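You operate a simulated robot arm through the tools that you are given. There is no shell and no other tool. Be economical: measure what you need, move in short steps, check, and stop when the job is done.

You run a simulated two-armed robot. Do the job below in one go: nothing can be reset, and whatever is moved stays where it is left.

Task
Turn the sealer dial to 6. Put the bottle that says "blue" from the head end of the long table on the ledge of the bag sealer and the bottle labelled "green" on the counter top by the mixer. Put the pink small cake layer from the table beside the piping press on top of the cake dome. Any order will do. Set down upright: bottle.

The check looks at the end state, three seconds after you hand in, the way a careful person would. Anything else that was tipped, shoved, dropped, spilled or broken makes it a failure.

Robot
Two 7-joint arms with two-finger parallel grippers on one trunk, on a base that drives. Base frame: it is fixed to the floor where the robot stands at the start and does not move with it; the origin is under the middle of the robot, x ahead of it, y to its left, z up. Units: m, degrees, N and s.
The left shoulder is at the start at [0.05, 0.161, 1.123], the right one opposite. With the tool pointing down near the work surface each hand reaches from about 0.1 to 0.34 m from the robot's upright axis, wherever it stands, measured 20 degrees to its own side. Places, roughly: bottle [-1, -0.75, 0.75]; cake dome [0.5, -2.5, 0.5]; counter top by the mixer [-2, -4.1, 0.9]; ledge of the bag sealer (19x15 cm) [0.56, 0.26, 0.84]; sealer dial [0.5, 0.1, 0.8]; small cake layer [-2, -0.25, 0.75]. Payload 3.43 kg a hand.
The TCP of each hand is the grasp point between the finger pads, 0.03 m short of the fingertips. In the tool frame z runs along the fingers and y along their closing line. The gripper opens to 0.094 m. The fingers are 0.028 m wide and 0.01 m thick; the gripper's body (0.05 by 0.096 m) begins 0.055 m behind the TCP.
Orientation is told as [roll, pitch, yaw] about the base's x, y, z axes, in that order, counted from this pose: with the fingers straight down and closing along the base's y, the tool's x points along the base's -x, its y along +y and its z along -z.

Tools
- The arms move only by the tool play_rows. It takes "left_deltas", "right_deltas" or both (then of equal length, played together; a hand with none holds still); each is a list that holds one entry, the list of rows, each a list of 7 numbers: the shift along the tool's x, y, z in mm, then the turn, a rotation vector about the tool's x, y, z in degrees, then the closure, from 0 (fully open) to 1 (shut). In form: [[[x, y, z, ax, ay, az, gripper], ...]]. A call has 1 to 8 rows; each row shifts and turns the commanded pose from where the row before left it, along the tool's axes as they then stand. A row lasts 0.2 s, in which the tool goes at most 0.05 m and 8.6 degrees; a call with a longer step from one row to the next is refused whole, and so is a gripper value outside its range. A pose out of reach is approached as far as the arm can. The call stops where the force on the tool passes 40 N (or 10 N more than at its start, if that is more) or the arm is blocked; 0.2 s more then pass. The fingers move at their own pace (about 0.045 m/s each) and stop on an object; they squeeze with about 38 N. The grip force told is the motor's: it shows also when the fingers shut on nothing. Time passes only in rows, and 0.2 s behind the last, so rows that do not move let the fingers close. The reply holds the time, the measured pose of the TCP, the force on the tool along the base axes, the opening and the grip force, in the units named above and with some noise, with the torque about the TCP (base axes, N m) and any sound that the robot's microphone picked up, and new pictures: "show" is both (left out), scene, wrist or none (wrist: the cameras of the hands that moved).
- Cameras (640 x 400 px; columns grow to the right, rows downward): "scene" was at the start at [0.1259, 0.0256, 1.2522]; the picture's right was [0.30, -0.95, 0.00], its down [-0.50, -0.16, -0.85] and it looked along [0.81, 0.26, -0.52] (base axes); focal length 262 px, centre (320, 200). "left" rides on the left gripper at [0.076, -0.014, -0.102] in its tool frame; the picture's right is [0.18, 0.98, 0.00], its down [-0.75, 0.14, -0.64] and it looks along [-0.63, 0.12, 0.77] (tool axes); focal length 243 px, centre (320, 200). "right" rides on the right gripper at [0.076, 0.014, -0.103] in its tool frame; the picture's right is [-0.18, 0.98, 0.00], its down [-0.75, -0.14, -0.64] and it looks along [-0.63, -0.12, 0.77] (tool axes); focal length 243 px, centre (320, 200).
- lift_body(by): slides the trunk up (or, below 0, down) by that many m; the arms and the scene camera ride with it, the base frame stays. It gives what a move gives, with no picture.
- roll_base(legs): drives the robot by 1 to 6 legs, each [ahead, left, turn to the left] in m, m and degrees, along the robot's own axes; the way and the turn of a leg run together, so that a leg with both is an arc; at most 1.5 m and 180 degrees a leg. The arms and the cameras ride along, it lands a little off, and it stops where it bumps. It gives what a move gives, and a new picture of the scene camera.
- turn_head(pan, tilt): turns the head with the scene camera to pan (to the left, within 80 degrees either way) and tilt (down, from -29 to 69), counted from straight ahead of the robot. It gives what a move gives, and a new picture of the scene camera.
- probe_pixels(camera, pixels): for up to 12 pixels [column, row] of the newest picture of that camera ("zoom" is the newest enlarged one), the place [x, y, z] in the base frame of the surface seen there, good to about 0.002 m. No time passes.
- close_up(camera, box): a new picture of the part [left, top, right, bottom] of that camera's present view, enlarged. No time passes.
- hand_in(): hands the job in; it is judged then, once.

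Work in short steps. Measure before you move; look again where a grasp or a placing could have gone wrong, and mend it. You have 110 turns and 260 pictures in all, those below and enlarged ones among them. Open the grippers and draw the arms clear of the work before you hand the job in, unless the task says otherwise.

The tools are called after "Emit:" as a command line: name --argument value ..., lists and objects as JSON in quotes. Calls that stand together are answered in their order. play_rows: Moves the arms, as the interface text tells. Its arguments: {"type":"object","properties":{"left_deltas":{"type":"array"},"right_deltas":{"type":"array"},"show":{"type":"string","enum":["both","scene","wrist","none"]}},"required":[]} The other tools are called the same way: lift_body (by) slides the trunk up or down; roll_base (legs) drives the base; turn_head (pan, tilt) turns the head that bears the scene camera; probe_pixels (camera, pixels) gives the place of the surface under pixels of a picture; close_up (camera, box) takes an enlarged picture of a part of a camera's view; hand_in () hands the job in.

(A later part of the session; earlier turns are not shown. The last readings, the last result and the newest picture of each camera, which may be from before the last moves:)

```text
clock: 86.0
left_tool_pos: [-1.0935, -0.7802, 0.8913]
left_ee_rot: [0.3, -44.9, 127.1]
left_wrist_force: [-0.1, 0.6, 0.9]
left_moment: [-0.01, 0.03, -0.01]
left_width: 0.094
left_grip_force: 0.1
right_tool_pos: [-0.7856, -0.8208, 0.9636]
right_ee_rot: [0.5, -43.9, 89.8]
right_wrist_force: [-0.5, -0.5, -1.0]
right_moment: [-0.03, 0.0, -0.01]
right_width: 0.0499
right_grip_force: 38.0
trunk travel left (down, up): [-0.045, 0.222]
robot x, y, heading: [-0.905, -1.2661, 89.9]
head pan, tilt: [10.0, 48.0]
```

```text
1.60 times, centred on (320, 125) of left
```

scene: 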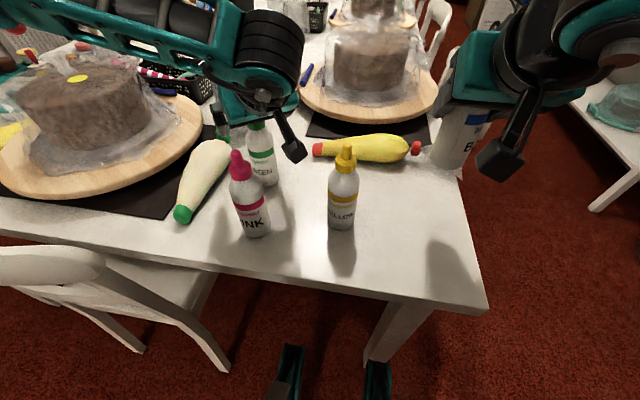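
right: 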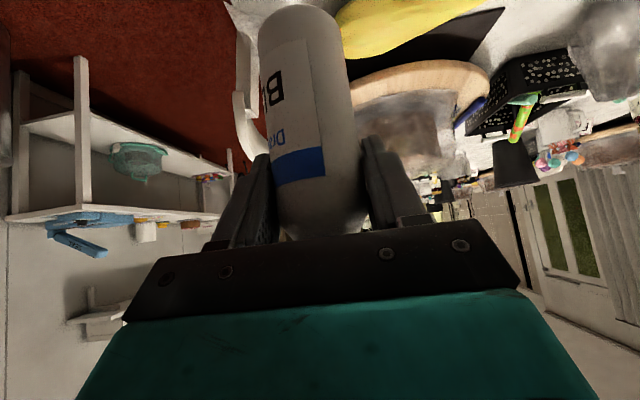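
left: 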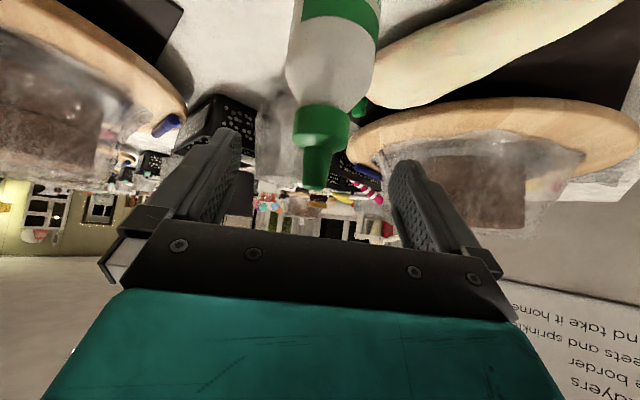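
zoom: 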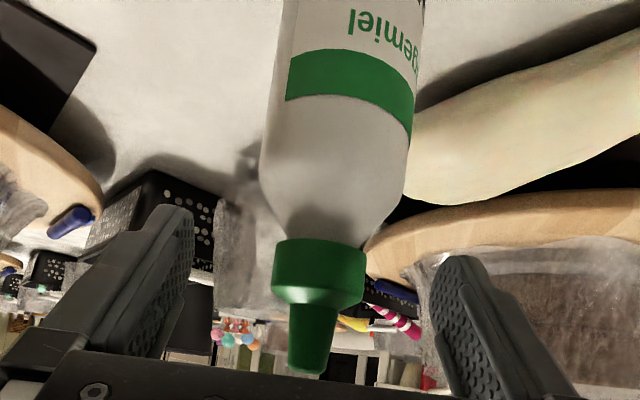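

The hand straddles green nicely, but it is about 9 mm too far left and the arm can't go further. I shift the base 9 mm to the right and lower the trunk another 25 mm.

Emit:
roll_base --legs '[[0, -0.009, 0]]'

Emit:
lift_body --by -0.025

Emit:
close_up --camera "left" --box '[120, 0, 520, 250]'

Emit:
close_up --camera "scene" --box '[160, 40, 400, 260]'

```text
clock: 86.7
left_tool_pos: [-1.0836, -0.78, 0.8914]
left_ee_rot: [0.1, -44.9, 127.1]
left_wrist_force: [0.4, 0.9, -0.5]
left_moment: [0.06, -0.02, 0.01]
left_width: 0.0943
left_grip_force: 0.0
right_tool_pos: [-0.7776, -0.8202, 0.964]
right_ee_rot: [0.6, -43.8, 89.8]
right_wrist_force: [-0.3, 0.7, -2.4]
right_moment: [0.01, 0.03, 0.0]
right_width: 0.0499
right_grip_force: 37.7
trunk travel left (down, up): [-0.045, 0.222]
robot x, y, heading: [-0.8909, -1.2688, 90.0]
head pan, tilt: [10.0, 48.0]
```

scene: 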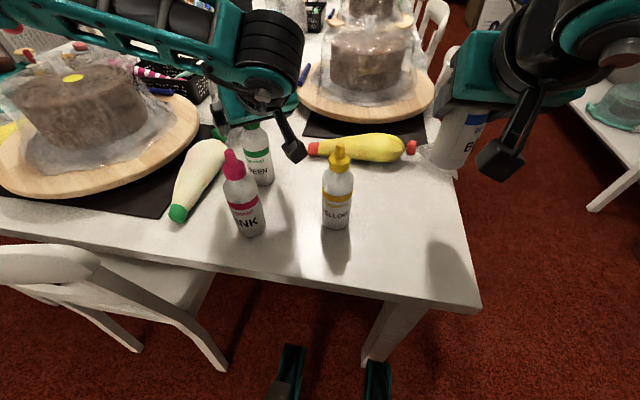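

```text
clock: 87.5
left_tool_pos: [-1.0841, -0.7795, 0.8661]
left_ee_rot: [0.1, -44.8, 127.3]
left_wrist_force: [-0.1, 0.2, 0.4]
left_moment: [-0.01, 0.0, -0.02]
left_width: 0.0941
left_grip_force: 0.1
right_tool_pos: [-0.7772, -0.8212, 0.9376]
right_ee_rot: [0.6, -43.7, 89.7]
right_wrist_force: [0.2, -0.2, -1.5]
right_moment: [0.02, -0.01, -0.02]
right_width: 0.0497
right_grip_force: 38.0
trunk travel left (down, up): [-0.02, 0.247]
robot x, y, heading: [-0.894, -1.2662, 90.0]
head pan, tilt: [10.0, 48.0]
```

```text
1.60 times, centred on (320, 125) of left
```

zoom: 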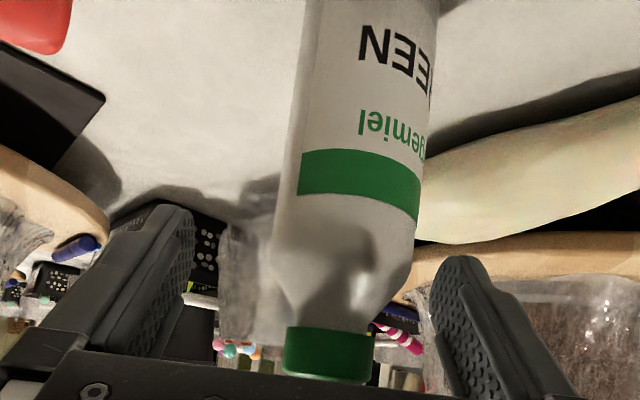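

```text
1.82 times, centred on (280, 150) of scene
```

zoom: 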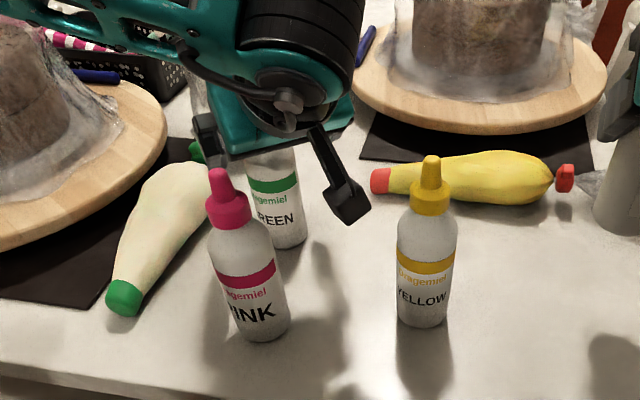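

Everything is clear. I lower 15 mm more so that the pads seat on the bottle's cylindrical part, then close the left hand.

Emit:
lift_body --by -0.015

Emit:
play_rows --left_deltas '[[[0, 0, 0, 0, 0, 0, 0.3], [0, 0, 0, 0, 0, 0, 0.6], [0, 0, 0, 0, 0, 0, 0.8], [0, 0, 0, 0, 0, 0, 0.8]]]'

```text
clock: 88.1
left_tool_pos: [-1.0839, -0.7797, 0.8508]
left_ee_rot: [0.1, -44.9, 127.2]
left_wrist_force: [0.3, 0.8, -0.2]
left_moment: [-0.05, -0.01, 0.03]
left_width: 0.0939
left_grip_force: 0.1
right_tool_pos: [-0.7788, -0.8223, 0.9239]
right_ee_rot: [0.6, -43.7, 89.9]
right_wrist_force: [0.1, 0.4, -1.1]
right_moment: [0.0, -0.04, 0.04]
right_width: 0.0503
right_grip_force: 38.1
trunk travel left (down, up): [-0.005, 0.262]
robot x, y, heading: [-0.8946, -1.2689, 90.0]
head pan, tilt: [10.0, 48.0]
```

```text
clock: 89.1
left_tool_pos: [-1.0848, -0.7804, 0.8514]
left_ee_rot: [0.1, -44.8, 127.3]
left_wrist_force: [0.3, -0.1, 1.5]
left_moment: [0.04, 0.02, -0.05]
left_width: 0.05
left_grip_force: 37.9
right_tool_pos: [-0.7779, -0.8213, 0.9237]
right_ee_rot: [0.7, -43.8, 89.9]
right_wrist_force: [-0.3, -0.4, -2.3]
right_moment: [-0.04, -0.03, 0.0]
right_width: 0.0501
right_grip_force: 37.9
trunk travel left (down, up): [-0.005, 0.262]
robot x, y, heading: [-0.8926, -1.2672, 89.9]
head pan, tilt: [10.0, 48.0]
```

scene: 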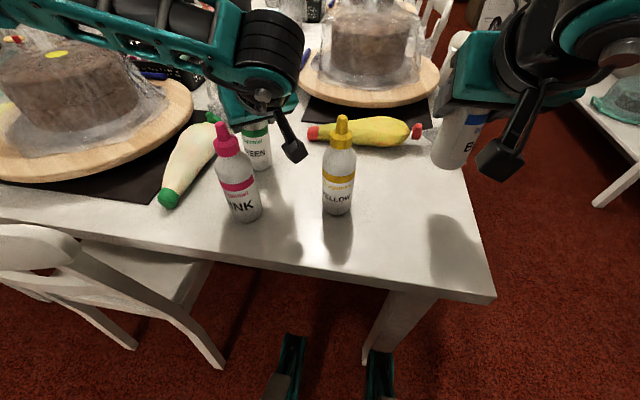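
left: 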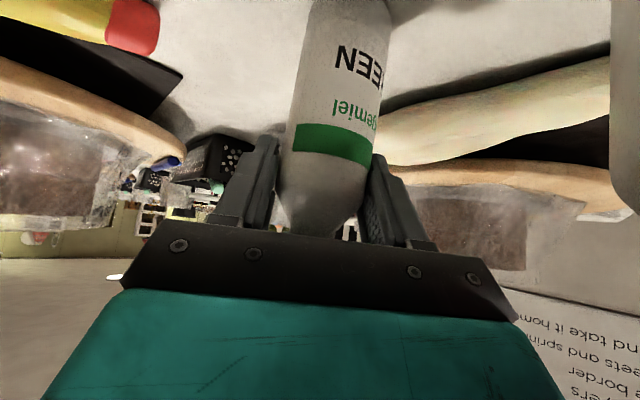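

Green is gripped at 50 mm. I lift everything straight up with the trunk by 0.22 m, then back away from the table.

Emit:
lift_body --by 0.22

Emit:
roll_base --legs '[[-0.15, 0, 0]]'

```text
clock: 91.4
left_tool_pos: [-1.0846, -0.7799, 1.0699]
left_ee_rot: [0.2, -44.8, 127.1]
left_wrist_force: [0.5, -0.3, -1.9]
left_moment: [-0.01, -0.03, -0.02]
left_width: 0.0498
left_grip_force: 38.0
right_tool_pos: [-0.7769, -0.8192, 1.1434]
right_ee_rot: [0.5, -43.9, 89.8]
right_wrist_force: [-0.1, -0.6, -1.9]
right_moment: [-0.03, -0.05, -0.01]
right_width: 0.0498
right_grip_force: 38.2
trunk travel left (down, up): [-0.225, 0.042]
robot x, y, heading: [-0.896, -1.2648, 90.0]
head pan, tilt: [10.0, 48.0]
```

```text
clock: 92.8
left_tool_pos: [-1.0831, -0.9279, 1.0711]
left_ee_rot: [0.1, -44.8, 127.0]
left_wrist_force: [-0.1, 0.0, -1.4]
left_moment: [0.02, -0.02, 0.01]
left_width: 0.05
left_grip_force: 37.5
right_tool_pos: [-0.7783, -0.9686, 1.1435]
right_ee_rot: [0.6, -43.9, 89.6]
right_wrist_force: [-0.9, -0.8, -1.4]
right_moment: [0.02, -0.01, 0.01]
right_width: 0.0498
right_grip_force: 37.8
trunk travel left (down, up): [-0.225, 0.042]
robot x, y, heading: [-0.897, -1.4155, 89.8]
head pan, tilt: [10.0, 48.0]
```

scene: 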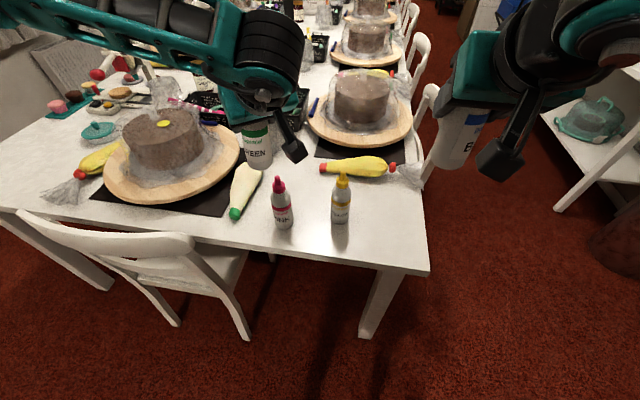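

Both bottles hang upright. From here I look left toward the piping press and the small cake layer, before going south to the mixer counter.

Emit:
turn_head --pan 45 --tilt 28

Emit:
probe_pixels --camera "scene" --pixels '[[320, 200], [400, 150], [250, 150], [420, 110], [100, 250], [200, 150], [350, 120]]'

```text
clock: 93.8
left_tool_pos: [-1.0842, -0.9265, 1.0698]
left_ee_rot: [0.1, -44.8, 127.0]
left_wrist_force: [-0.8, -0.2, -1.7]
left_moment: [0.03, 0.01, 0.0]
left_width: 0.0499
left_grip_force: 38.2
right_tool_pos: [-0.7778, -0.9681, 1.1426]
right_ee_rot: [0.6, -43.8, 89.6]
right_wrist_force: [-0.2, -0.4, -1.8]
right_moment: [0.04, -0.02, -0.02]
right_width: 0.0499
right_grip_force: 38.1
trunk travel left (down, up): [-0.225, 0.042]
robot x, y, heading: [-0.8947, -1.4135, 89.9]
head pan, tilt: [45.0, 28.0]
```

scene: 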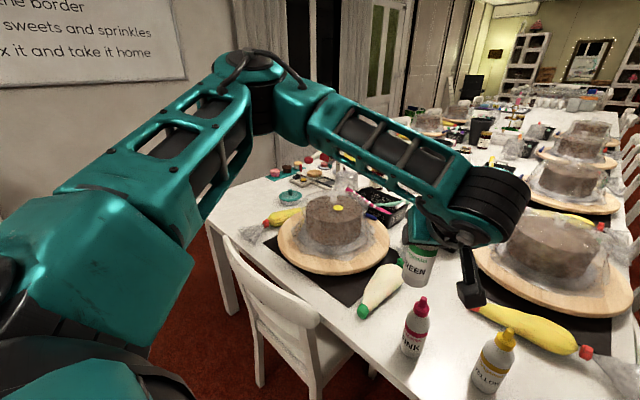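

```text
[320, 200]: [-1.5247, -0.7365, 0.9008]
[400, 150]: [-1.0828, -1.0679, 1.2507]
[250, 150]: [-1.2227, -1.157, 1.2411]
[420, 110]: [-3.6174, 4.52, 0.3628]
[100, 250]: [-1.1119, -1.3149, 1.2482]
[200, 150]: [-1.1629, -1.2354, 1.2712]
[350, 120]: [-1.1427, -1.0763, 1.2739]
```

Small round cakes show at (275–330,165) on the table's far side. I enlarge that part.

Emit:
close_up --camera "scene" --box '[230, 130, 400, 236]'

Emit:
probe_pixels --camera "scene" --pixels '[[277, 174], [297, 168], [312, 172], [325, 159], [290, 196], [283, 215], [212, 220], [265, 178], [215, 175]]'

```text
3.76 times, centred on (315, 183) of scene
```

zoom: 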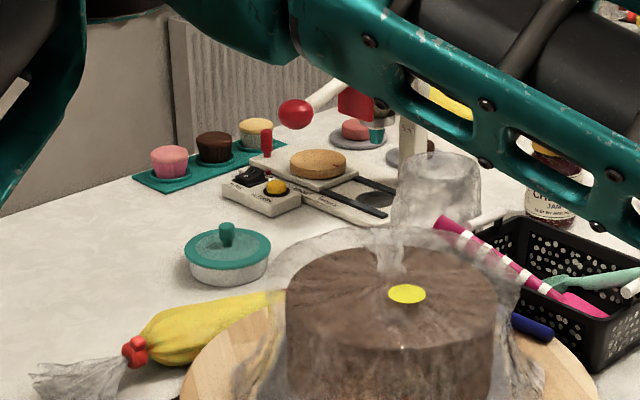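

```text
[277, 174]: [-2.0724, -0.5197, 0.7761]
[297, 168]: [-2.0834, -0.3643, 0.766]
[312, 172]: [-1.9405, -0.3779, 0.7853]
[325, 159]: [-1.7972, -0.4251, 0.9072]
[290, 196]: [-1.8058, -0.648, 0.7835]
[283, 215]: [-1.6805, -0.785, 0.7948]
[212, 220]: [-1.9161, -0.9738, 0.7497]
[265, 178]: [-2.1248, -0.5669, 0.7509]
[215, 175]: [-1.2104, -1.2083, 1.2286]
```

The pink layer lies just behind the press on a grey plate near (-2,-0.25). Now I go to the mixer counter: back off, drive to x≈-0.28, and go south past the wooden worktable.

Emit:
roll_base --legs '[[-0.1, 0, 0], [0, 0, -90], [0.62, 0, 0], [0, 0, -90]]'

Emit:
turn_head --pan 0 --tilt 30

```text
clock: 105.7
left_tool_pos: [-0.0966, -2.0232, 1.0707]
left_ee_rot: [0.2, -44.8, -54.1]
left_wrist_force: [-0.6, -0.3, -1.3]
left_moment: [-0.01, 0.03, -0.03]
left_width: 0.0501
left_grip_force: 38.5
right_tool_pos: [-0.4026, -1.9748, 1.1421]
right_ee_rot: [0.6, -43.8, -91.6]
right_wrist_force: [0.1, 0.0, -2.4]
right_moment: [-0.02, -0.03, 0.0]
right_width: 0.0499
right_grip_force: 38.0
trunk travel left (down, up): [-0.225, 0.042]
robot x, y, heading: [-0.2777, -1.5348, -91.5]
head pan, tilt: [45.0, 28.0]
```

scene: 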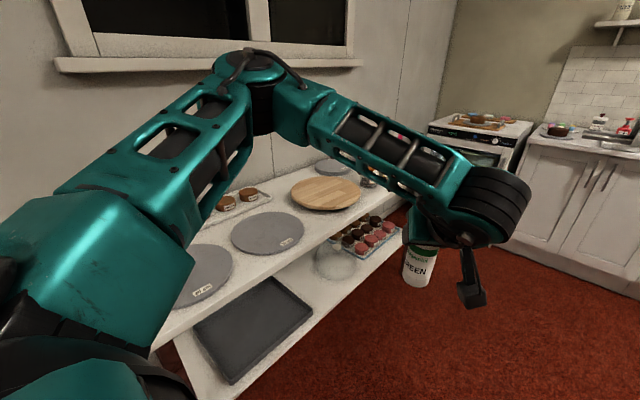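

```text
clock: 106.8
left_tool_pos: [-0.0973, -2.0234, 1.0699]
left_ee_rot: [0.3, -44.9, -54.1]
left_wrist_force: [0.9, -0.3, -1.4]
left_moment: [-0.01, 0.0, -0.02]
left_width: 0.05
left_grip_force: 37.6
right_tool_pos: [-0.403, -1.975, 1.1428]
right_ee_rot: [0.6, -43.7, -91.6]
right_wrist_force: [-0.4, 0.0, -0.8]
right_moment: [-0.01, -0.01, 0.0]
right_width: 0.0497
right_grip_force: 38.0
trunk travel left (down, up): [-0.225, 0.042]
robot x, y, heading: [-0.277, -1.5338, -91.3]
head pan, tilt: [0.0, 30.0]
```

scene: 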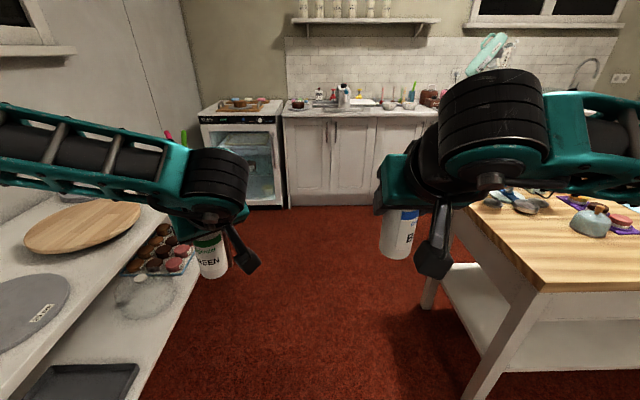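

The aisle ahead is clear: cart on the left, wooden worktable on the right. I probe their edges and the counter before driving on.

Emit:
probe_pixels --camera "scene" --pixels '[[545, 290], [460, 210], [150, 225], [130, 390], [135, 290], [330, 118], [255, 200], [480, 60], [430, 100], [350, 190]]'

Emit:
close_up --camera "scene" --box '[200, 50, 480, 220]'

```text
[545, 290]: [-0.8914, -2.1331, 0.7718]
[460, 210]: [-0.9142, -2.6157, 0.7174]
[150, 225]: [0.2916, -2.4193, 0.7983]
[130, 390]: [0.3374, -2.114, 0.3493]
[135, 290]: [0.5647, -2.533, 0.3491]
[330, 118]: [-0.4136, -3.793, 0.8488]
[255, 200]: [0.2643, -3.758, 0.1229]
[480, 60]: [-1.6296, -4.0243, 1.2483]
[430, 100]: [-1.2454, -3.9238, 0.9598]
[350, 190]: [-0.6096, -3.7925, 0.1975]
```

```text
2.29 times, centred on (340, 135) of scene
```

zoom: 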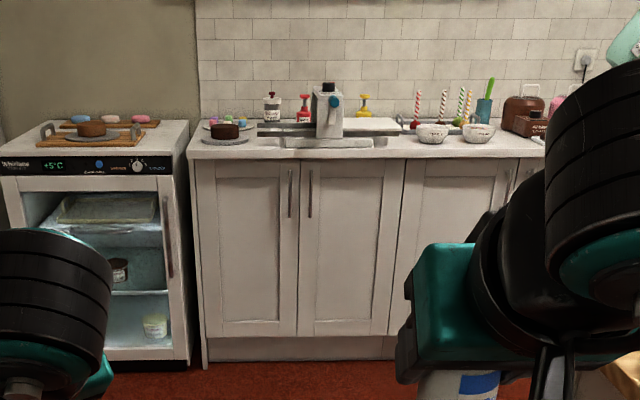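

Counter front is at y≈-3.79. I drive to y≈-3.2, then strafe right to see the mixer area.

Emit:
roll_base --legs '[[0, 0, 1.4], [1.5, 0, 0], [0.12, 0, 0], [0, -1.2, 0]]'

Emit:
turn_head --pan -15 --tilt 30

```text
clock: 119.8
left_tool_pos: [-0.4809, -3.6324, 1.0708]
left_ee_rot: [1.7, -45.6, -51.0]
left_wrist_force: [5.2, 9.8, 3.5]
left_moment: [-0.05, 0.1, -0.09]
left_width: 0.0498
left_grip_force: 37.8
right_tool_pos: [-0.8009, -3.5963, 1.1431]
right_ee_rot: [0.5, -43.9, -89.4]
right_wrist_force: [0.0, -0.4, -0.9]
right_moment: [-0.01, -0.01, 0.0]
right_width: 0.0501
right_grip_force: 38.0
trunk travel left (down, up): [-0.225, 0.042]
robot x, y, heading: [-0.69, -3.1533, -89.4]
head pan, tilt: [0.0, 30.0]
stopped in leg 4: the force on the tool passed its limit at 56 N (the readings are from after the stop); the commanded pose is now the measured one
```

scene: 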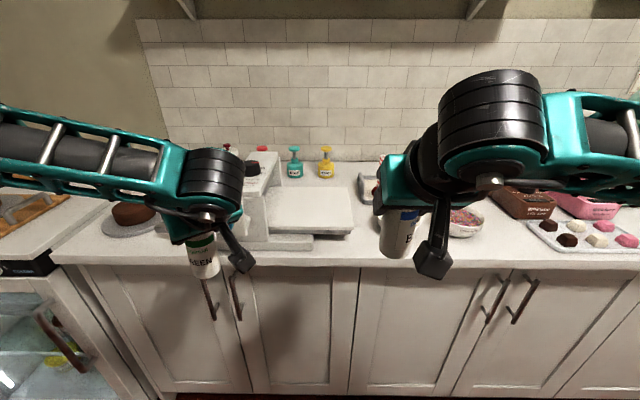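

```text
clock: 120.5
left_tool_pos: [-0.4822, -3.6324, 1.0704]
left_ee_rot: [1.7, -45.6, -51.0]
left_wrist_force: [11.5, 13.3, 5.1]
left_moment: [-0.06, 0.09, -0.09]
left_width: 0.0499
left_grip_force: 38.3
right_tool_pos: [-0.8018, -3.5953, 1.1421]
right_ee_rot: [0.5, -43.8, -89.4]
right_wrist_force: [0.2, -0.7, -1.4]
right_moment: [-0.03, -0.02, 0.02]
right_width: 0.0497
right_grip_force: 37.9
trunk travel left (down, up): [-0.225, 0.042]
robot x, y, heading: [-0.6865, -3.1528, -89.3]
head pan, tilt: [-15.0, 30.0]
```

scene: 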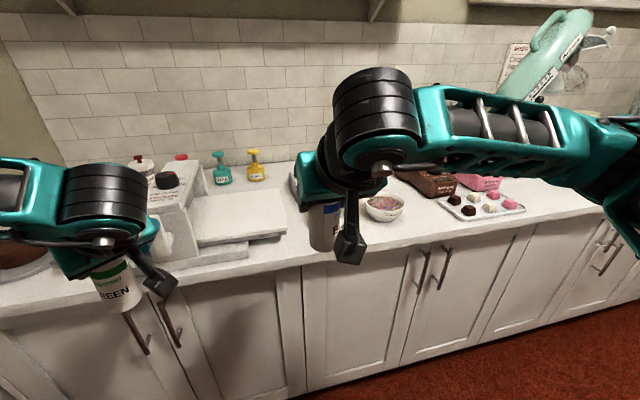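

The left hand touched something at 56 N, apparently the white machine on the counter. I back straight off a little and look.

Emit:
roll_base --legs '[[-0.08, 0.03, 0]]'

Emit:
turn_head --pan 15 --tilt 35

Emit:
close_up --camera "left" --box '[0, 0, 640, 400]'

```text
clock: 121.6
left_tool_pos: [-0.4556, -3.5551, 1.0727]
left_ee_rot: [1.8, -45.5, -51.2]
left_wrist_force: [-0.2, 0.1, -2.0]
left_moment: [0.0, 0.06, -0.02]
left_width: 0.0499
left_grip_force: 38.1
right_tool_pos: [-0.7738, -3.519, 1.1434]
right_ee_rot: [0.4, -43.8, -89.5]
right_wrist_force: [-0.4, -0.2, -0.6]
right_moment: [-0.01, -0.02, 0.02]
right_width: 0.05
right_grip_force: 38.3
trunk travel left (down, up): [-0.225, 0.042]
robot x, y, heading: [-0.6633, -3.0709, -89.2]
head pan, tilt: [-15.0, 30.0]
```

scene: 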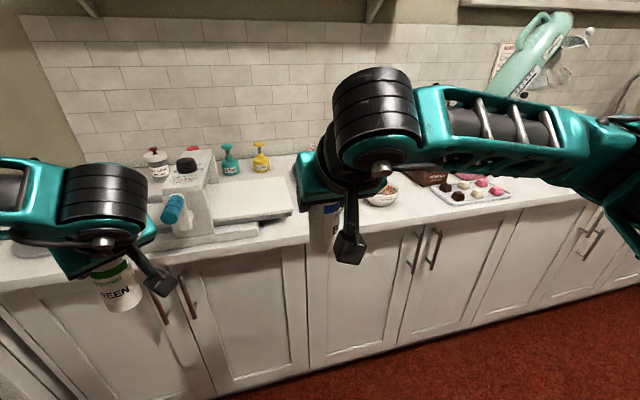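

```text
clock: 122.6
left_tool_pos: [-0.4556, -3.5549, 1.0701]
left_ee_rot: [1.9, -45.6, -51.2]
left_wrist_force: [0.9, -0.6, -1.7]
left_moment: [-0.01, -0.02, -0.03]
left_width: 0.0499
left_grip_force: 38.9
right_tool_pos: [-0.772, -3.5191, 1.142]
right_ee_rot: [0.5, -43.8, -89.6]
right_wrist_force: [0.2, 0.6, -1.4]
right_moment: [0.0, 0.0, 0.01]
right_width: 0.0501
right_grip_force: 38.0
trunk travel left (down, up): [-0.225, 0.042]
robot x, y, heading: [-0.6646, -3.0739, -89.4]
head pan, tilt: [15.0, 35.0]
```

scene: 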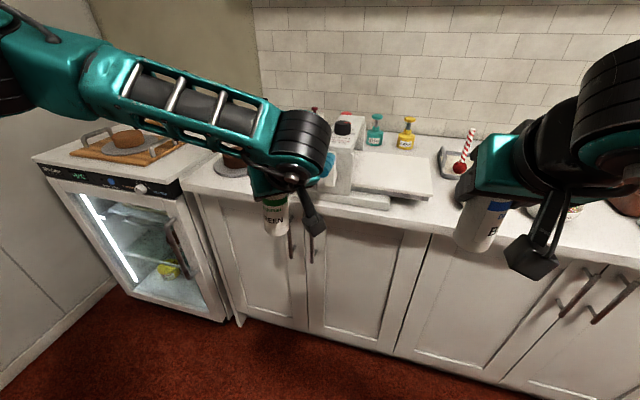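

```text
1.00 times, centred on (320, 200) of left (not enlarged: the box is as wide or as high as the picture)
```

zoom: 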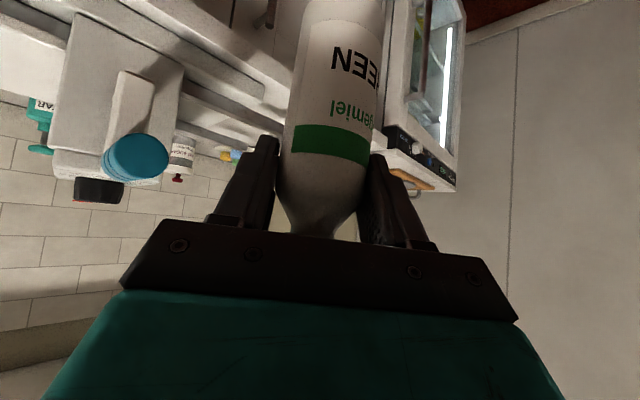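

The hand hit the blue knob protruding from the machine, which still stands square on the counter. I probe the knob and other protrusions to choose a safe distance for strafing.

Emit:
probe_pixels --camera "left" --pixels '[[135, 158], [110, 155], [155, 158], [95, 190], [120, 100]]'

Emit:
probe_pixels --camera "scene" --pixels '[[330, 168], [350, 200], [380, 205], [320, 195], [275, 220], [345, 128], [430, 205], [545, 245]]'

Emit:
close_up --camera "scene" --box '[200, 100, 480, 260]'

```text
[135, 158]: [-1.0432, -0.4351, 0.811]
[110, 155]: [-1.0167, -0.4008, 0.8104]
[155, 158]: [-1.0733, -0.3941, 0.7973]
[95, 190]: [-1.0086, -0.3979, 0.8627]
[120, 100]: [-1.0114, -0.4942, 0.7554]
```

```text
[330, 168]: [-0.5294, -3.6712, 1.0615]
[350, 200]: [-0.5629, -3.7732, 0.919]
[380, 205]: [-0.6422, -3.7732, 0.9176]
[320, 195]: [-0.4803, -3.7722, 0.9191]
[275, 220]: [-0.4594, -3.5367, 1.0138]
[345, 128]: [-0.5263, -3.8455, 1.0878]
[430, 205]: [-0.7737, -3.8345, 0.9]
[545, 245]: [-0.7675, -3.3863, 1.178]
```

```text
2.29 times, centred on (340, 180) of scene
```

zoom: 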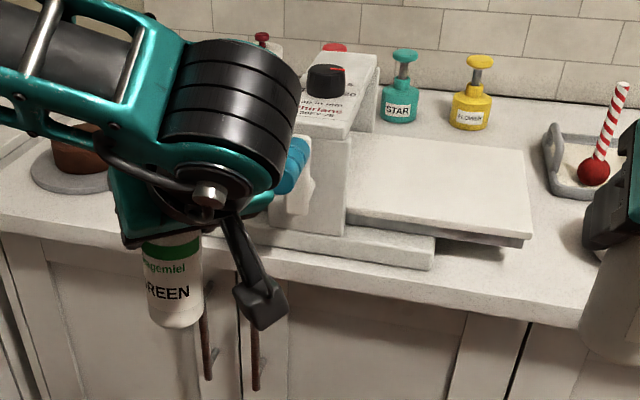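

The machine's front is square (y -3.772/-3.773 across), so it was not shifted. I pull the left hand 60 mm back and look right-behind at the worktable's edge before strafing.

Emit:
play_rows --left_deltas '[[[16, 18.8, -16.7, 0, 0, 0, 0.8], [16, 18.8, -16.7, 0, 0, 0, 0.8], [0, 0, 0, 0, 0, 0, 0.8]]]' --show "none"

Emit:
turn_head --pan -80 --tilt 40

```text
clock: 123.4
left_tool_pos: [-0.4573, -3.4966, 1.0727]
left_ee_rot: [1.8, -45.5, -51.3]
left_wrist_force: [-0.4, 0.3, -1.5]
left_moment: [0.01, 0.01, 0.0]
left_width: 0.05
left_grip_force: 38.1
right_tool_pos: [-0.7733, -3.52, 1.1423]
right_ee_rot: [0.7, -43.8, -89.5]
right_wrist_force: [-0.3, 0.2, -1.2]
right_moment: [0.03, 0.02, -0.02]
right_width: 0.0497
right_grip_force: 37.9
trunk travel left (down, up): [-0.225, 0.042]
robot x, y, heading: [-0.6592, -3.0719, -89.2]
head pan, tilt: [15.0, 35.0]
```

```text
clock: 125.1
left_tool_pos: [-0.4574, -3.4956, 1.073]
left_ee_rot: [1.8, -45.5, -51.2]
left_wrist_force: [-0.3, 0.0, -1.2]
left_moment: [-0.02, -0.01, 0.0]
left_width: 0.05
left_grip_force: 38.3
right_tool_pos: [-0.7746, -3.5194, 1.1433]
right_ee_rot: [0.6, -43.8, -89.4]
right_wrist_force: [-0.8, 0.2, -1.5]
right_moment: [0.02, 0.01, 0.01]
right_width: 0.0499
right_grip_force: 38.4
trunk travel left (down, up): [-0.225, 0.042]
robot x, y, heading: [-0.6628, -3.0727, -89.6]
head pan, tilt: [-80.0, 40.0]
```

scene: 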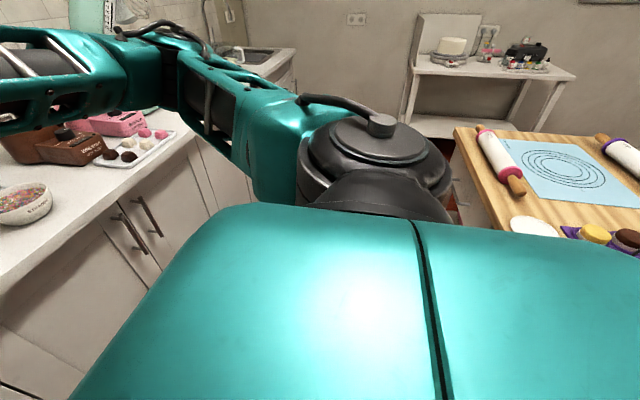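

Emit:
probe_pixels --camera "scene" --pixels '[[457, 140], [475, 170], [490, 195], [510, 188], [270, 75], [200, 140], [440, 150], [285, 85]]'

```text
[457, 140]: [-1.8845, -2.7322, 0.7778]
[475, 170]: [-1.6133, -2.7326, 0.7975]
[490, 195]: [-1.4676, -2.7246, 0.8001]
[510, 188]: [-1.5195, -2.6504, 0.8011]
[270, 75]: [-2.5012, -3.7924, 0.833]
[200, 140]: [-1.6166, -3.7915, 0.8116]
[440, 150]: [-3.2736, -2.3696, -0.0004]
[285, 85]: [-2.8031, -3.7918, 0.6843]
```

The worktable's south edge is at y=-2.73, so the lane y≈-3.09 is free on both sides. I strafe right 1.2 m to the mixer.

Emit:
roll_base --legs '[[0.02, 0, -0.5], [0, -1.15, 0]]'

Emit:
turn_head --pan -8 --tilt 35

```text
clock: 135.9
left_tool_pos: [-1.6332, -3.514, 1.0739]
left_ee_rot: [1.8, -45.5, -52.9]
left_wrist_force: [0.3, -0.6, -1.0]
left_moment: [0.03, -0.06, 0.0]
left_width: 0.0501
left_grip_force: 37.8
right_tool_pos: [-1.9495, -3.5286, 1.1425]
right_ee_rot: [0.7, -43.7, -91.2]
right_wrist_force: [0.1, 0.3, -0.9]
right_moment: [0.03, -0.01, 0.0]
right_width: 0.0499
right_grip_force: 37.9
trunk travel left (down, up): [-0.225, 0.042]
robot x, y, heading: [-1.8252, -3.0871, -91.0]
head pan, tilt: [-80.0, 40.0]
```

scene: 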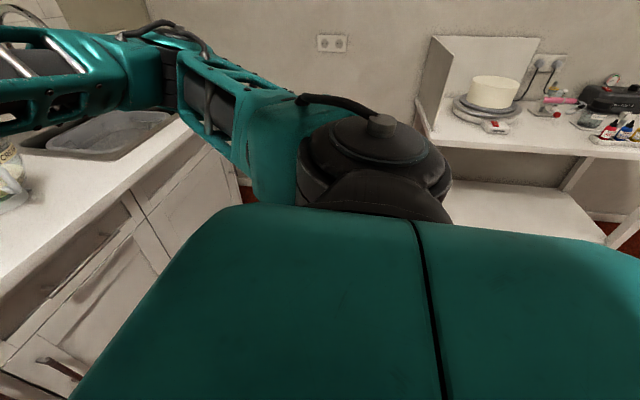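

```text
clock: 137.4
left_tool_pos: [-1.6329, -3.5132, 1.0729]
left_ee_rot: [1.8, -45.5, -52.9]
left_wrist_force: [-0.7, 0.0, -1.4]
left_moment: [0.01, -0.02, 0.0]
left_width: 0.0498
left_grip_force: 37.9
right_tool_pos: [-1.95, -3.5273, 1.1417]
right_ee_rot: [0.6, -43.9, -91.2]
right_wrist_force: [-1.0, 0.7, -2.2]
right_moment: [0.0, 0.0, 0.03]
right_width: 0.0499
right_grip_force: 38.1
trunk travel left (down, up): [-0.225, 0.042]
robot x, y, heading: [-1.8237, -3.0812, -91.1]
head pan, tilt: [-8.0, 35.0]
```

scene: 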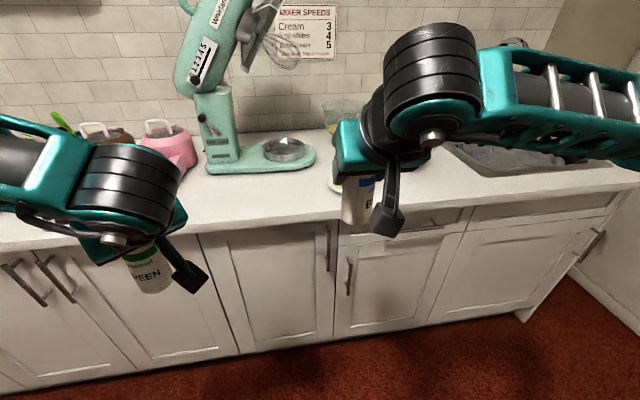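

The counter in front of and right of the mixer looks free. I probe candidate spots and the mixer's foot.

Emit:
probe_pixels --camera "scene" --pixels '[[230, 200], [270, 205], [310, 195], [240, 172], [310, 160], [205, 160], [325, 140], [335, 185], [345, 110], [230, 228], [320, 175], [180, 160]]'

Emit:
close_up --camera "scene" --box '[140, 80, 400, 250]'

```text
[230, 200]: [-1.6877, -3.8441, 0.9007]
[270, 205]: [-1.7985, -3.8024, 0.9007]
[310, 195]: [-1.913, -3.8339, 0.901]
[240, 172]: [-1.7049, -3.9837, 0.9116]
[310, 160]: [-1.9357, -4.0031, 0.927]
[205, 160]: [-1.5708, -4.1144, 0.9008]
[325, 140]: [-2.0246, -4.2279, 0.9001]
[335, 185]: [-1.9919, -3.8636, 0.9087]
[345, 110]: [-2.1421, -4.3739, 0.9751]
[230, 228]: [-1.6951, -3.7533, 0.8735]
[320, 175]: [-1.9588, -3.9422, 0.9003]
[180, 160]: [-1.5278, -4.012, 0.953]
```

```text
2.35 times, centred on (270, 165) of scene
```

zoom: 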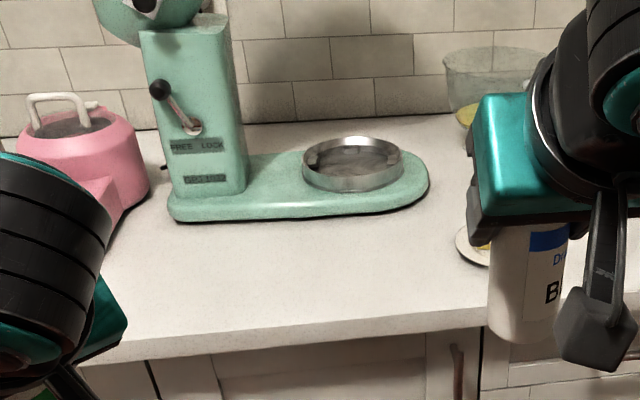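

The counter top is at z 0.901, with a free spot at about (-1.87,-3.87) in front of the mixer's foot (y -3.975), left of a small plate (x<-1.99). The left hand's current pose suits it, so I only drive: right 0.24, ahead 0.35.

Emit:
roll_base --legs '[[0, 0, 1.1], [0, -0.235, 0], [0.34, 0, 0]]'

Emit:
turn_head --pan 15 --tilt 45

```text
clock: 142.2
left_tool_pos: [-1.8604, -3.8474, 1.073]
left_ee_rot: [1.8, -45.5, -51.9]
left_wrist_force: [0.2, 0.0, -1.4]
left_moment: [0.0, 0.0, 0.02]
left_width: 0.0499
left_grip_force: 38.2
right_tool_pos: [-2.1759, -3.8681, 1.1425]
right_ee_rot: [0.7, -43.6, -90.1]
right_wrist_force: [0.2, 0.5, -1.0]
right_moment: [-0.01, 0.02, 0.0]
right_width: 0.0498
right_grip_force: 38.0
trunk travel left (down, up): [-0.225, 0.042]
robot x, y, heading: [-2.0601, -3.4224, -90.2]
head pan, tilt: [-8.0, 35.0]
```

scene: 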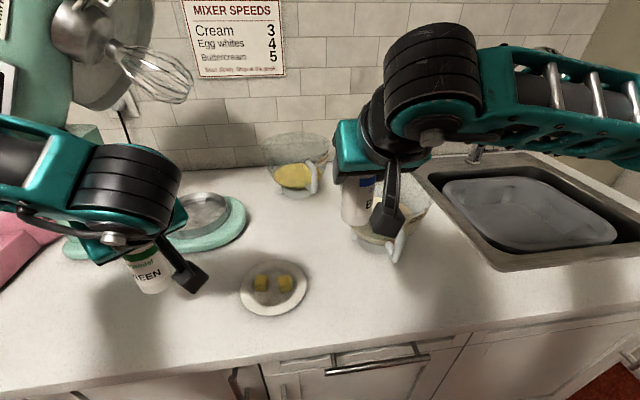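

```text
clock: 143.1
left_tool_pos: [-1.8601, -3.8475, 1.0725]
left_ee_rot: [1.8, -45.6, -51.8]
left_wrist_force: [-0.4, -0.4, -1.9]
left_moment: [-0.03, 0.02, -0.01]
left_width: 0.0498
left_grip_force: 38.2
right_tool_pos: [-2.1757, -3.868, 1.1423]
right_ee_rot: [0.6, -43.7, -90.1]
right_wrist_force: [0.1, 0.6, -1.3]
right_moment: [0.0, 0.04, -0.01]
right_width: 0.0498
right_grip_force: 37.7
trunk travel left (down, up): [-0.225, 0.042]
robot x, y, heading: [-2.056, -3.4215, -89.9]
head pan, tilt: [15.0, 45.0]
```

scene: 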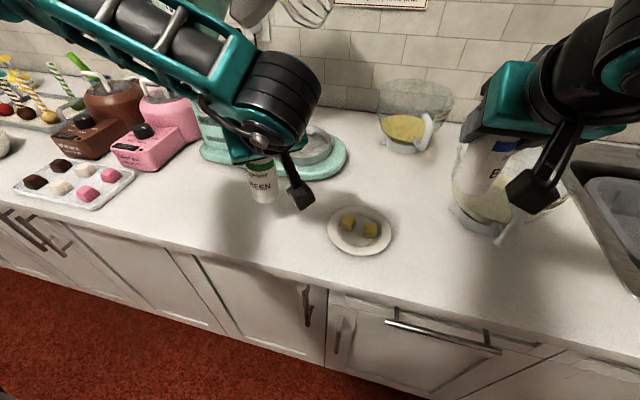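

A glass bowl stands beneath the blue bottle, so I must not lower the trunk; the left arm alone descends. I check the plate's near edge first.

Emit:
probe_pixels --camera "scene" --pixels '[[329, 228], [260, 200], [262, 215], [325, 185], [300, 200], [247, 235], [480, 160], [500, 235], [345, 165]]'

Emit:
play_rows --left_deltas '[[[17.5, 0, 17.5, 0, 0, 0, 0.8], [17.5, 0, 17.5, 0, 0, 0, 0.8], [0, 0, 0, 0, 0, 0, 0.8]]]'

```text
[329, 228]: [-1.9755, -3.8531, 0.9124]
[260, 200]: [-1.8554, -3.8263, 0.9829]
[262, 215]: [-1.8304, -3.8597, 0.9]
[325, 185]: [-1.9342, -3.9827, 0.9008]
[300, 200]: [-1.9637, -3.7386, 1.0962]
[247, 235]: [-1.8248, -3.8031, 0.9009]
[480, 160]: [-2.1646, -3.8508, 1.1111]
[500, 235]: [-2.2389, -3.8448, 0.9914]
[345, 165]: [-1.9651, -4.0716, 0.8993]
```

```text
clock: 143.9
left_tool_pos: [-1.8552, -3.8465, 1.0247]
left_ee_rot: [1.8, -45.4, -51.9]
left_wrist_force: [0.3, 0.4, -1.4]
left_moment: [-0.02, 0.01, 0.01]
left_width: 0.0498
left_grip_force: 37.5
left hand out of reach, approached as far as the arm can: row 2
right_tool_pos: [-2.176, -3.8675, 1.1435]
right_ee_rot: [0.6, -43.8, -90.2]
right_wrist_force: [0.0, 0.4, -2.3]
right_moment: [0.0, 0.02, 0.05]
right_width: 0.05
right_grip_force: 37.8
trunk travel left (down, up): [-0.225, 0.042]
robot x, y, heading: [-2.0575, -3.4195, -89.9]
head pan, tilt: [15.0, 45.0]
```

scene: 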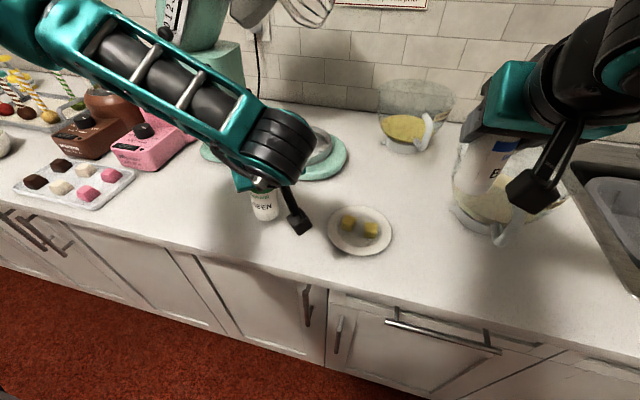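
left: 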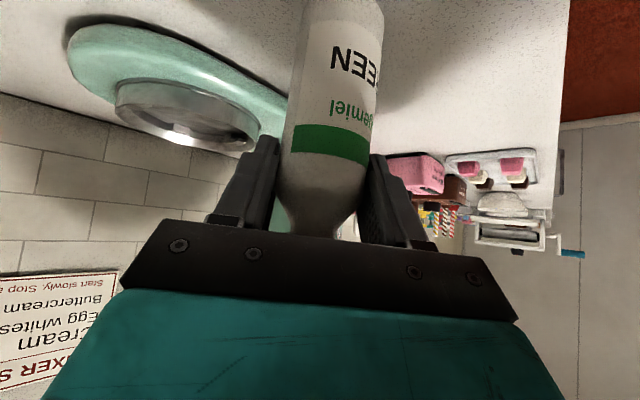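

It needs 22 mm more but the arm is at its limit. I raise the right hand 50 mm to protect the bowl, then lower the trunk by 20 mm.

Emit:
play_rows --right_deltas '[[[-17.5, 0, -18, 0, 0, 0, 0.8], [-17.5, 0, -18, 0, 0, 0, 0.8], [0, 0, 0, 0, 0, 0, 0.8]]]' --show "none"

Emit:
lift_body --by -0.02

Emit:
close_up --camera "scene" --box '[200, 140, 360, 260]'

```text
clock: 144.7
left_tool_pos: [-1.8548, -3.8459, 1.0247]
left_ee_rot: [1.7, -45.4, -51.9]
left_wrist_force: [-0.2, -0.2, -1.3]
left_moment: [0.01, 0.02, 0.0]
left_width: 0.05
left_grip_force: 38.3
right_tool_pos: [-2.1761, -3.868, 1.1932]
right_ee_rot: [0.7, -43.7, -90.1]
right_wrist_force: [1.1, 0.8, -1.0]
right_moment: [0.02, 0.0, 0.04]
right_width: 0.0498
right_grip_force: 38.3
trunk travel left (down, up): [-0.225, 0.042]
robot x, y, heading: [-2.0607, -3.4186, -89.7]
head pan, tilt: [15.0, 45.0]
```

```text
clock: 145.3
left_tool_pos: [-1.8555, -3.8445, 1.0052]
left_ee_rot: [1.7, -45.3, -51.8]
left_wrist_force: [0.3, -0.2, -1.8]
left_moment: [0.01, 0.02, -0.02]
left_width: 0.0501
left_grip_force: 38.0
right_tool_pos: [-2.1765, -3.8676, 1.1729]
right_ee_rot: [0.6, -43.8, -90.1]
right_wrist_force: [0.6, 0.0, -2.0]
right_moment: [-0.02, 0.0, 0.02]
right_width: 0.0501
right_grip_force: 38.1
trunk travel left (down, up): [-0.205, 0.062]
robot x, y, heading: [-2.0656, -3.4204, -90.3]
head pan, tilt: [15.0, 45.0]
```

```text
3.33 times, centred on (280, 200) of scene
```

zoom: 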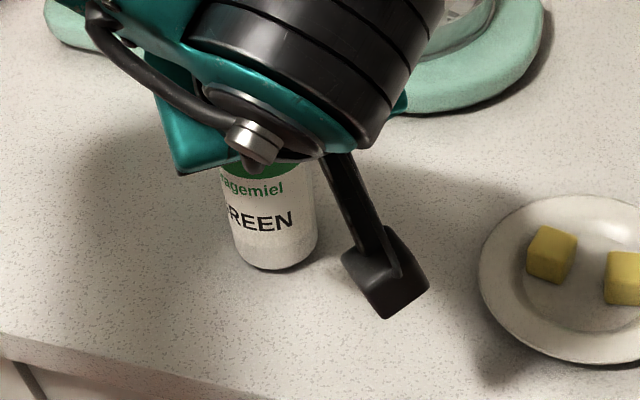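

About 3 mm remains. I lower in 3 mm steps until the force shows contact.

Emit:
lift_body --by -0.003

Emit:
lift_body --by -0.002

```text
clock: 145.9
left_tool_pos: [-1.8548, -3.8449, 1.0015]
left_ee_rot: [1.8, -45.4, -51.8]
left_wrist_force: [-0.2, 0.1, -1.8]
left_moment: [0.01, 0.02, 0.0]
left_width: 0.0501
left_grip_force: 38.5
right_tool_pos: [-2.1775, -3.8683, 1.1692]
right_ee_rot: [0.6, -43.9, -90.1]
right_wrist_force: [-0.1, -0.2, -0.8]
right_moment: [0.02, 0.05, -0.01]
right_width: 0.0498
right_grip_force: 38.2
trunk travel left (down, up): [-0.202, 0.065]
robot x, y, heading: [-2.0595, -3.4224, -89.9]
head pan, tilt: [15.0, 45.0]
```

```text
clock: 146.4
left_tool_pos: [-1.8544, -3.8454, 1.0018]
left_ee_rot: [1.6, -45.6, -51.8]
left_wrist_force: [1.4, 1.2, 4.7]
left_moment: [0.1, 0.04, 0.02]
left_width: 0.0502
left_grip_force: 37.9
right_tool_pos: [-2.1771, -3.8663, 1.1686]
right_ee_rot: [0.6, -43.8, -90.1]
right_wrist_force: [0.1, 0.9, -0.8]
right_moment: [0.0, 0.0, 0.02]
right_width: 0.05
right_grip_force: 37.2
trunk travel left (down, up): [-0.2, 0.067]
robot x, y, heading: [-2.0616, -3.4213, -90.1]
head pan, tilt: [15.0, 45.0]
```

Contact at +4.7 N. I open the left hand and rise straight up.

Emit:
play_rows --left_deltas '[[[0, 0, 0, 0, 0, 0, 0.42], [0, 0, 0, 0, 0, 0, 0.2], [0, 0, 0, 0, 0, 0, 0], [0, 0, 0, 0, 0, 0, 0], [-14, 0, -14, 0, 0, 0, 0], [-25, 0, -25, 0, 0, 0, 0], [-25, 0, -25, 0, 0, 0, 0], [-20, 0, -20, 0, 0, 0, 0]]]'

```text
clock: 148.2
left_tool_pos: [-1.8566, -3.8442, 1.12]
left_ee_rot: [1.7, -45.4, -51.9]
left_wrist_force: [-0.1, -0.3, 0.6]
left_moment: [0.04, 0.02, -0.03]
left_width: 0.094
left_grip_force: 0.0
right_tool_pos: [-2.1764, -3.8671, 1.1681]
right_ee_rot: [0.6, -43.8, -90.1]
right_wrist_force: [0.0, 0.0, -2.0]
right_moment: [-0.01, -0.01, 0.02]
right_width: 0.0498
right_grip_force: 37.8
trunk travel left (down, up): [-0.2, 0.067]
robot x, y, heading: [-2.0611, -3.4195, -89.9]
head pan, tilt: [15.0, 45.0]
```

scene: 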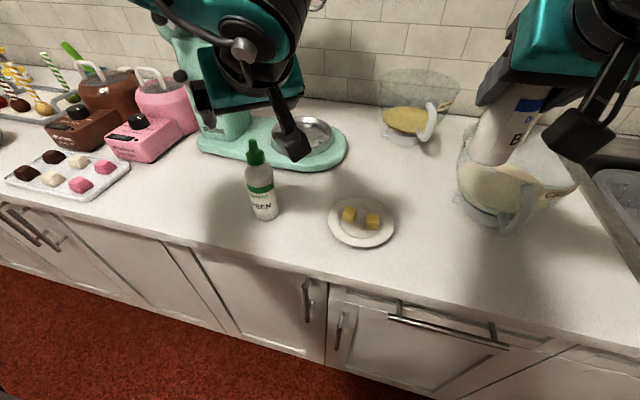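
left: 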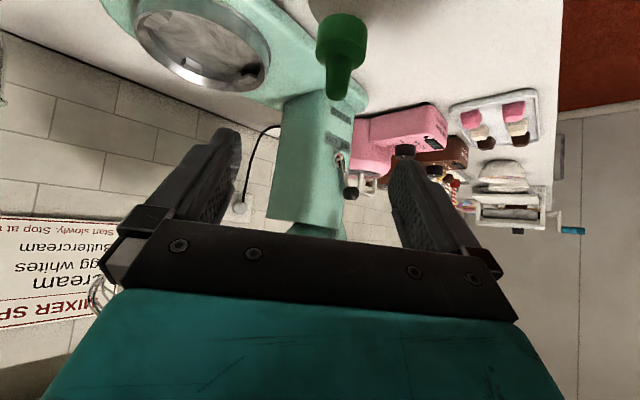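

Green stands upright by the mixer. I back out, turn around to face north (+y), and look for the way up the far side of the long table to the pink layer.

Emit:
roll_base --legs '[[-0.32, 0, 0], [0, 0, 90], [0, 0, 90]]'

Emit:
turn_head --pan 30 --tilt 25

```text
clock: 158.0
left_tool_pos: [-2.264, -2.6757, 1.1193]
left_ee_rot: [1.7, -45.4, 128.0]
left_wrist_force: [0.2, 0.2, -0.4]
left_moment: [-0.01, -0.01, -0.03]
left_width: 0.0941
left_grip_force: 0.1
right_tool_pos: [-1.9441, -2.6538, 1.1678]
right_ee_rot: [0.6, -43.7, 89.7]
right_wrist_force: [-0.4, -0.3, -1.8]
right_moment: [-0.01, -0.02, 0.0]
right_width: 0.0499
right_grip_force: 38.2
trunk travel left (down, up): [-0.2, 0.067]
robot x, y, heading: [-2.0618, -3.098, 90.0]
head pan, tilt: [15.0, 45.0]
```

scene: 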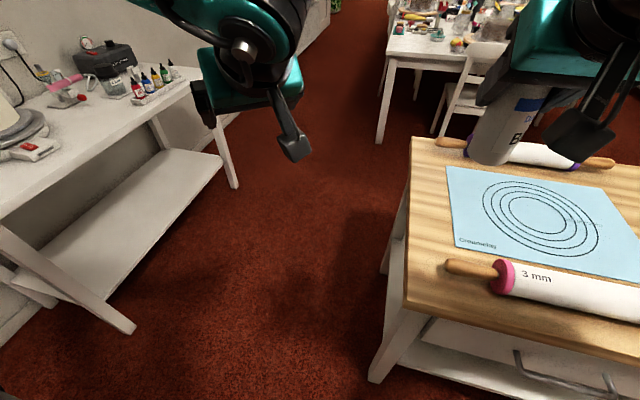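

```text
clock: 158.8
left_tool_pos: [-2.2634, -2.6763, 1.1182]
left_ee_rot: [1.7, -45.4, 128.0]
left_wrist_force: [-0.3, 0.0, -1.1]
left_moment: [0.0, 0.01, 0.0]
left_width: 0.0941
left_grip_force: 0.2
right_tool_pos: [-1.944, -2.6541, 1.168]
right_ee_rot: [0.7, -43.8, 89.6]
right_wrist_force: [-0.2, -0.7, -1.6]
right_moment: [-0.02, 0.01, 0.02]
right_width: 0.0499
right_grip_force: 38.3
trunk travel left (down, up): [-0.2, 0.067]
robot x, y, heading: [-2.0614, -3.0985, 90.0]
head pan, tilt: [30.0, 25.0]
```

scene: 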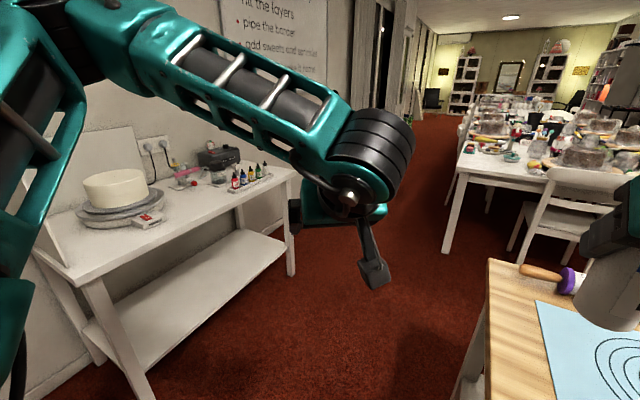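

A clear aisle runs between the wall table on the left and the worktable and long table on the right. I probe the edges bounding it.

Emit:
probe_pixels --camera "scene" --pixels '[[462, 160], [450, 250], [475, 120], [488, 265], [455, 390], [290, 172], [145, 395], [295, 275], [460, 200], [500, 150], [435, 120], [400, 180]]'

Emit:
close_up --camera "scene" --box '[420, 80, 640, 217]'

```text
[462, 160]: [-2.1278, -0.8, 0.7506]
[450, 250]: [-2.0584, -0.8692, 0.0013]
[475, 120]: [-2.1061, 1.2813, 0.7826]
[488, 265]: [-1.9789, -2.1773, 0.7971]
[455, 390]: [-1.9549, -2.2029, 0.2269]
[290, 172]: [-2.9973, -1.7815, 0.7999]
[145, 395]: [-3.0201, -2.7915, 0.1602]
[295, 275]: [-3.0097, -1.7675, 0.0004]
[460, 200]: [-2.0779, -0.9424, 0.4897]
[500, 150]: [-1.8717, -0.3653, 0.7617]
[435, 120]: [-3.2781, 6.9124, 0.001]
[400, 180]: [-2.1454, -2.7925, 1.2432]
```

```text
2.91 times, centred on (530, 148) of scene
```

zoom: 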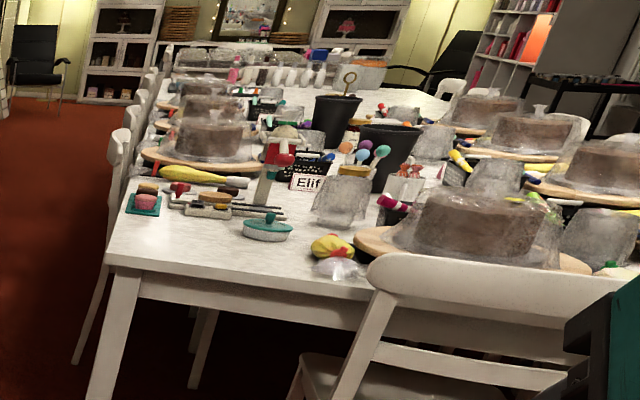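

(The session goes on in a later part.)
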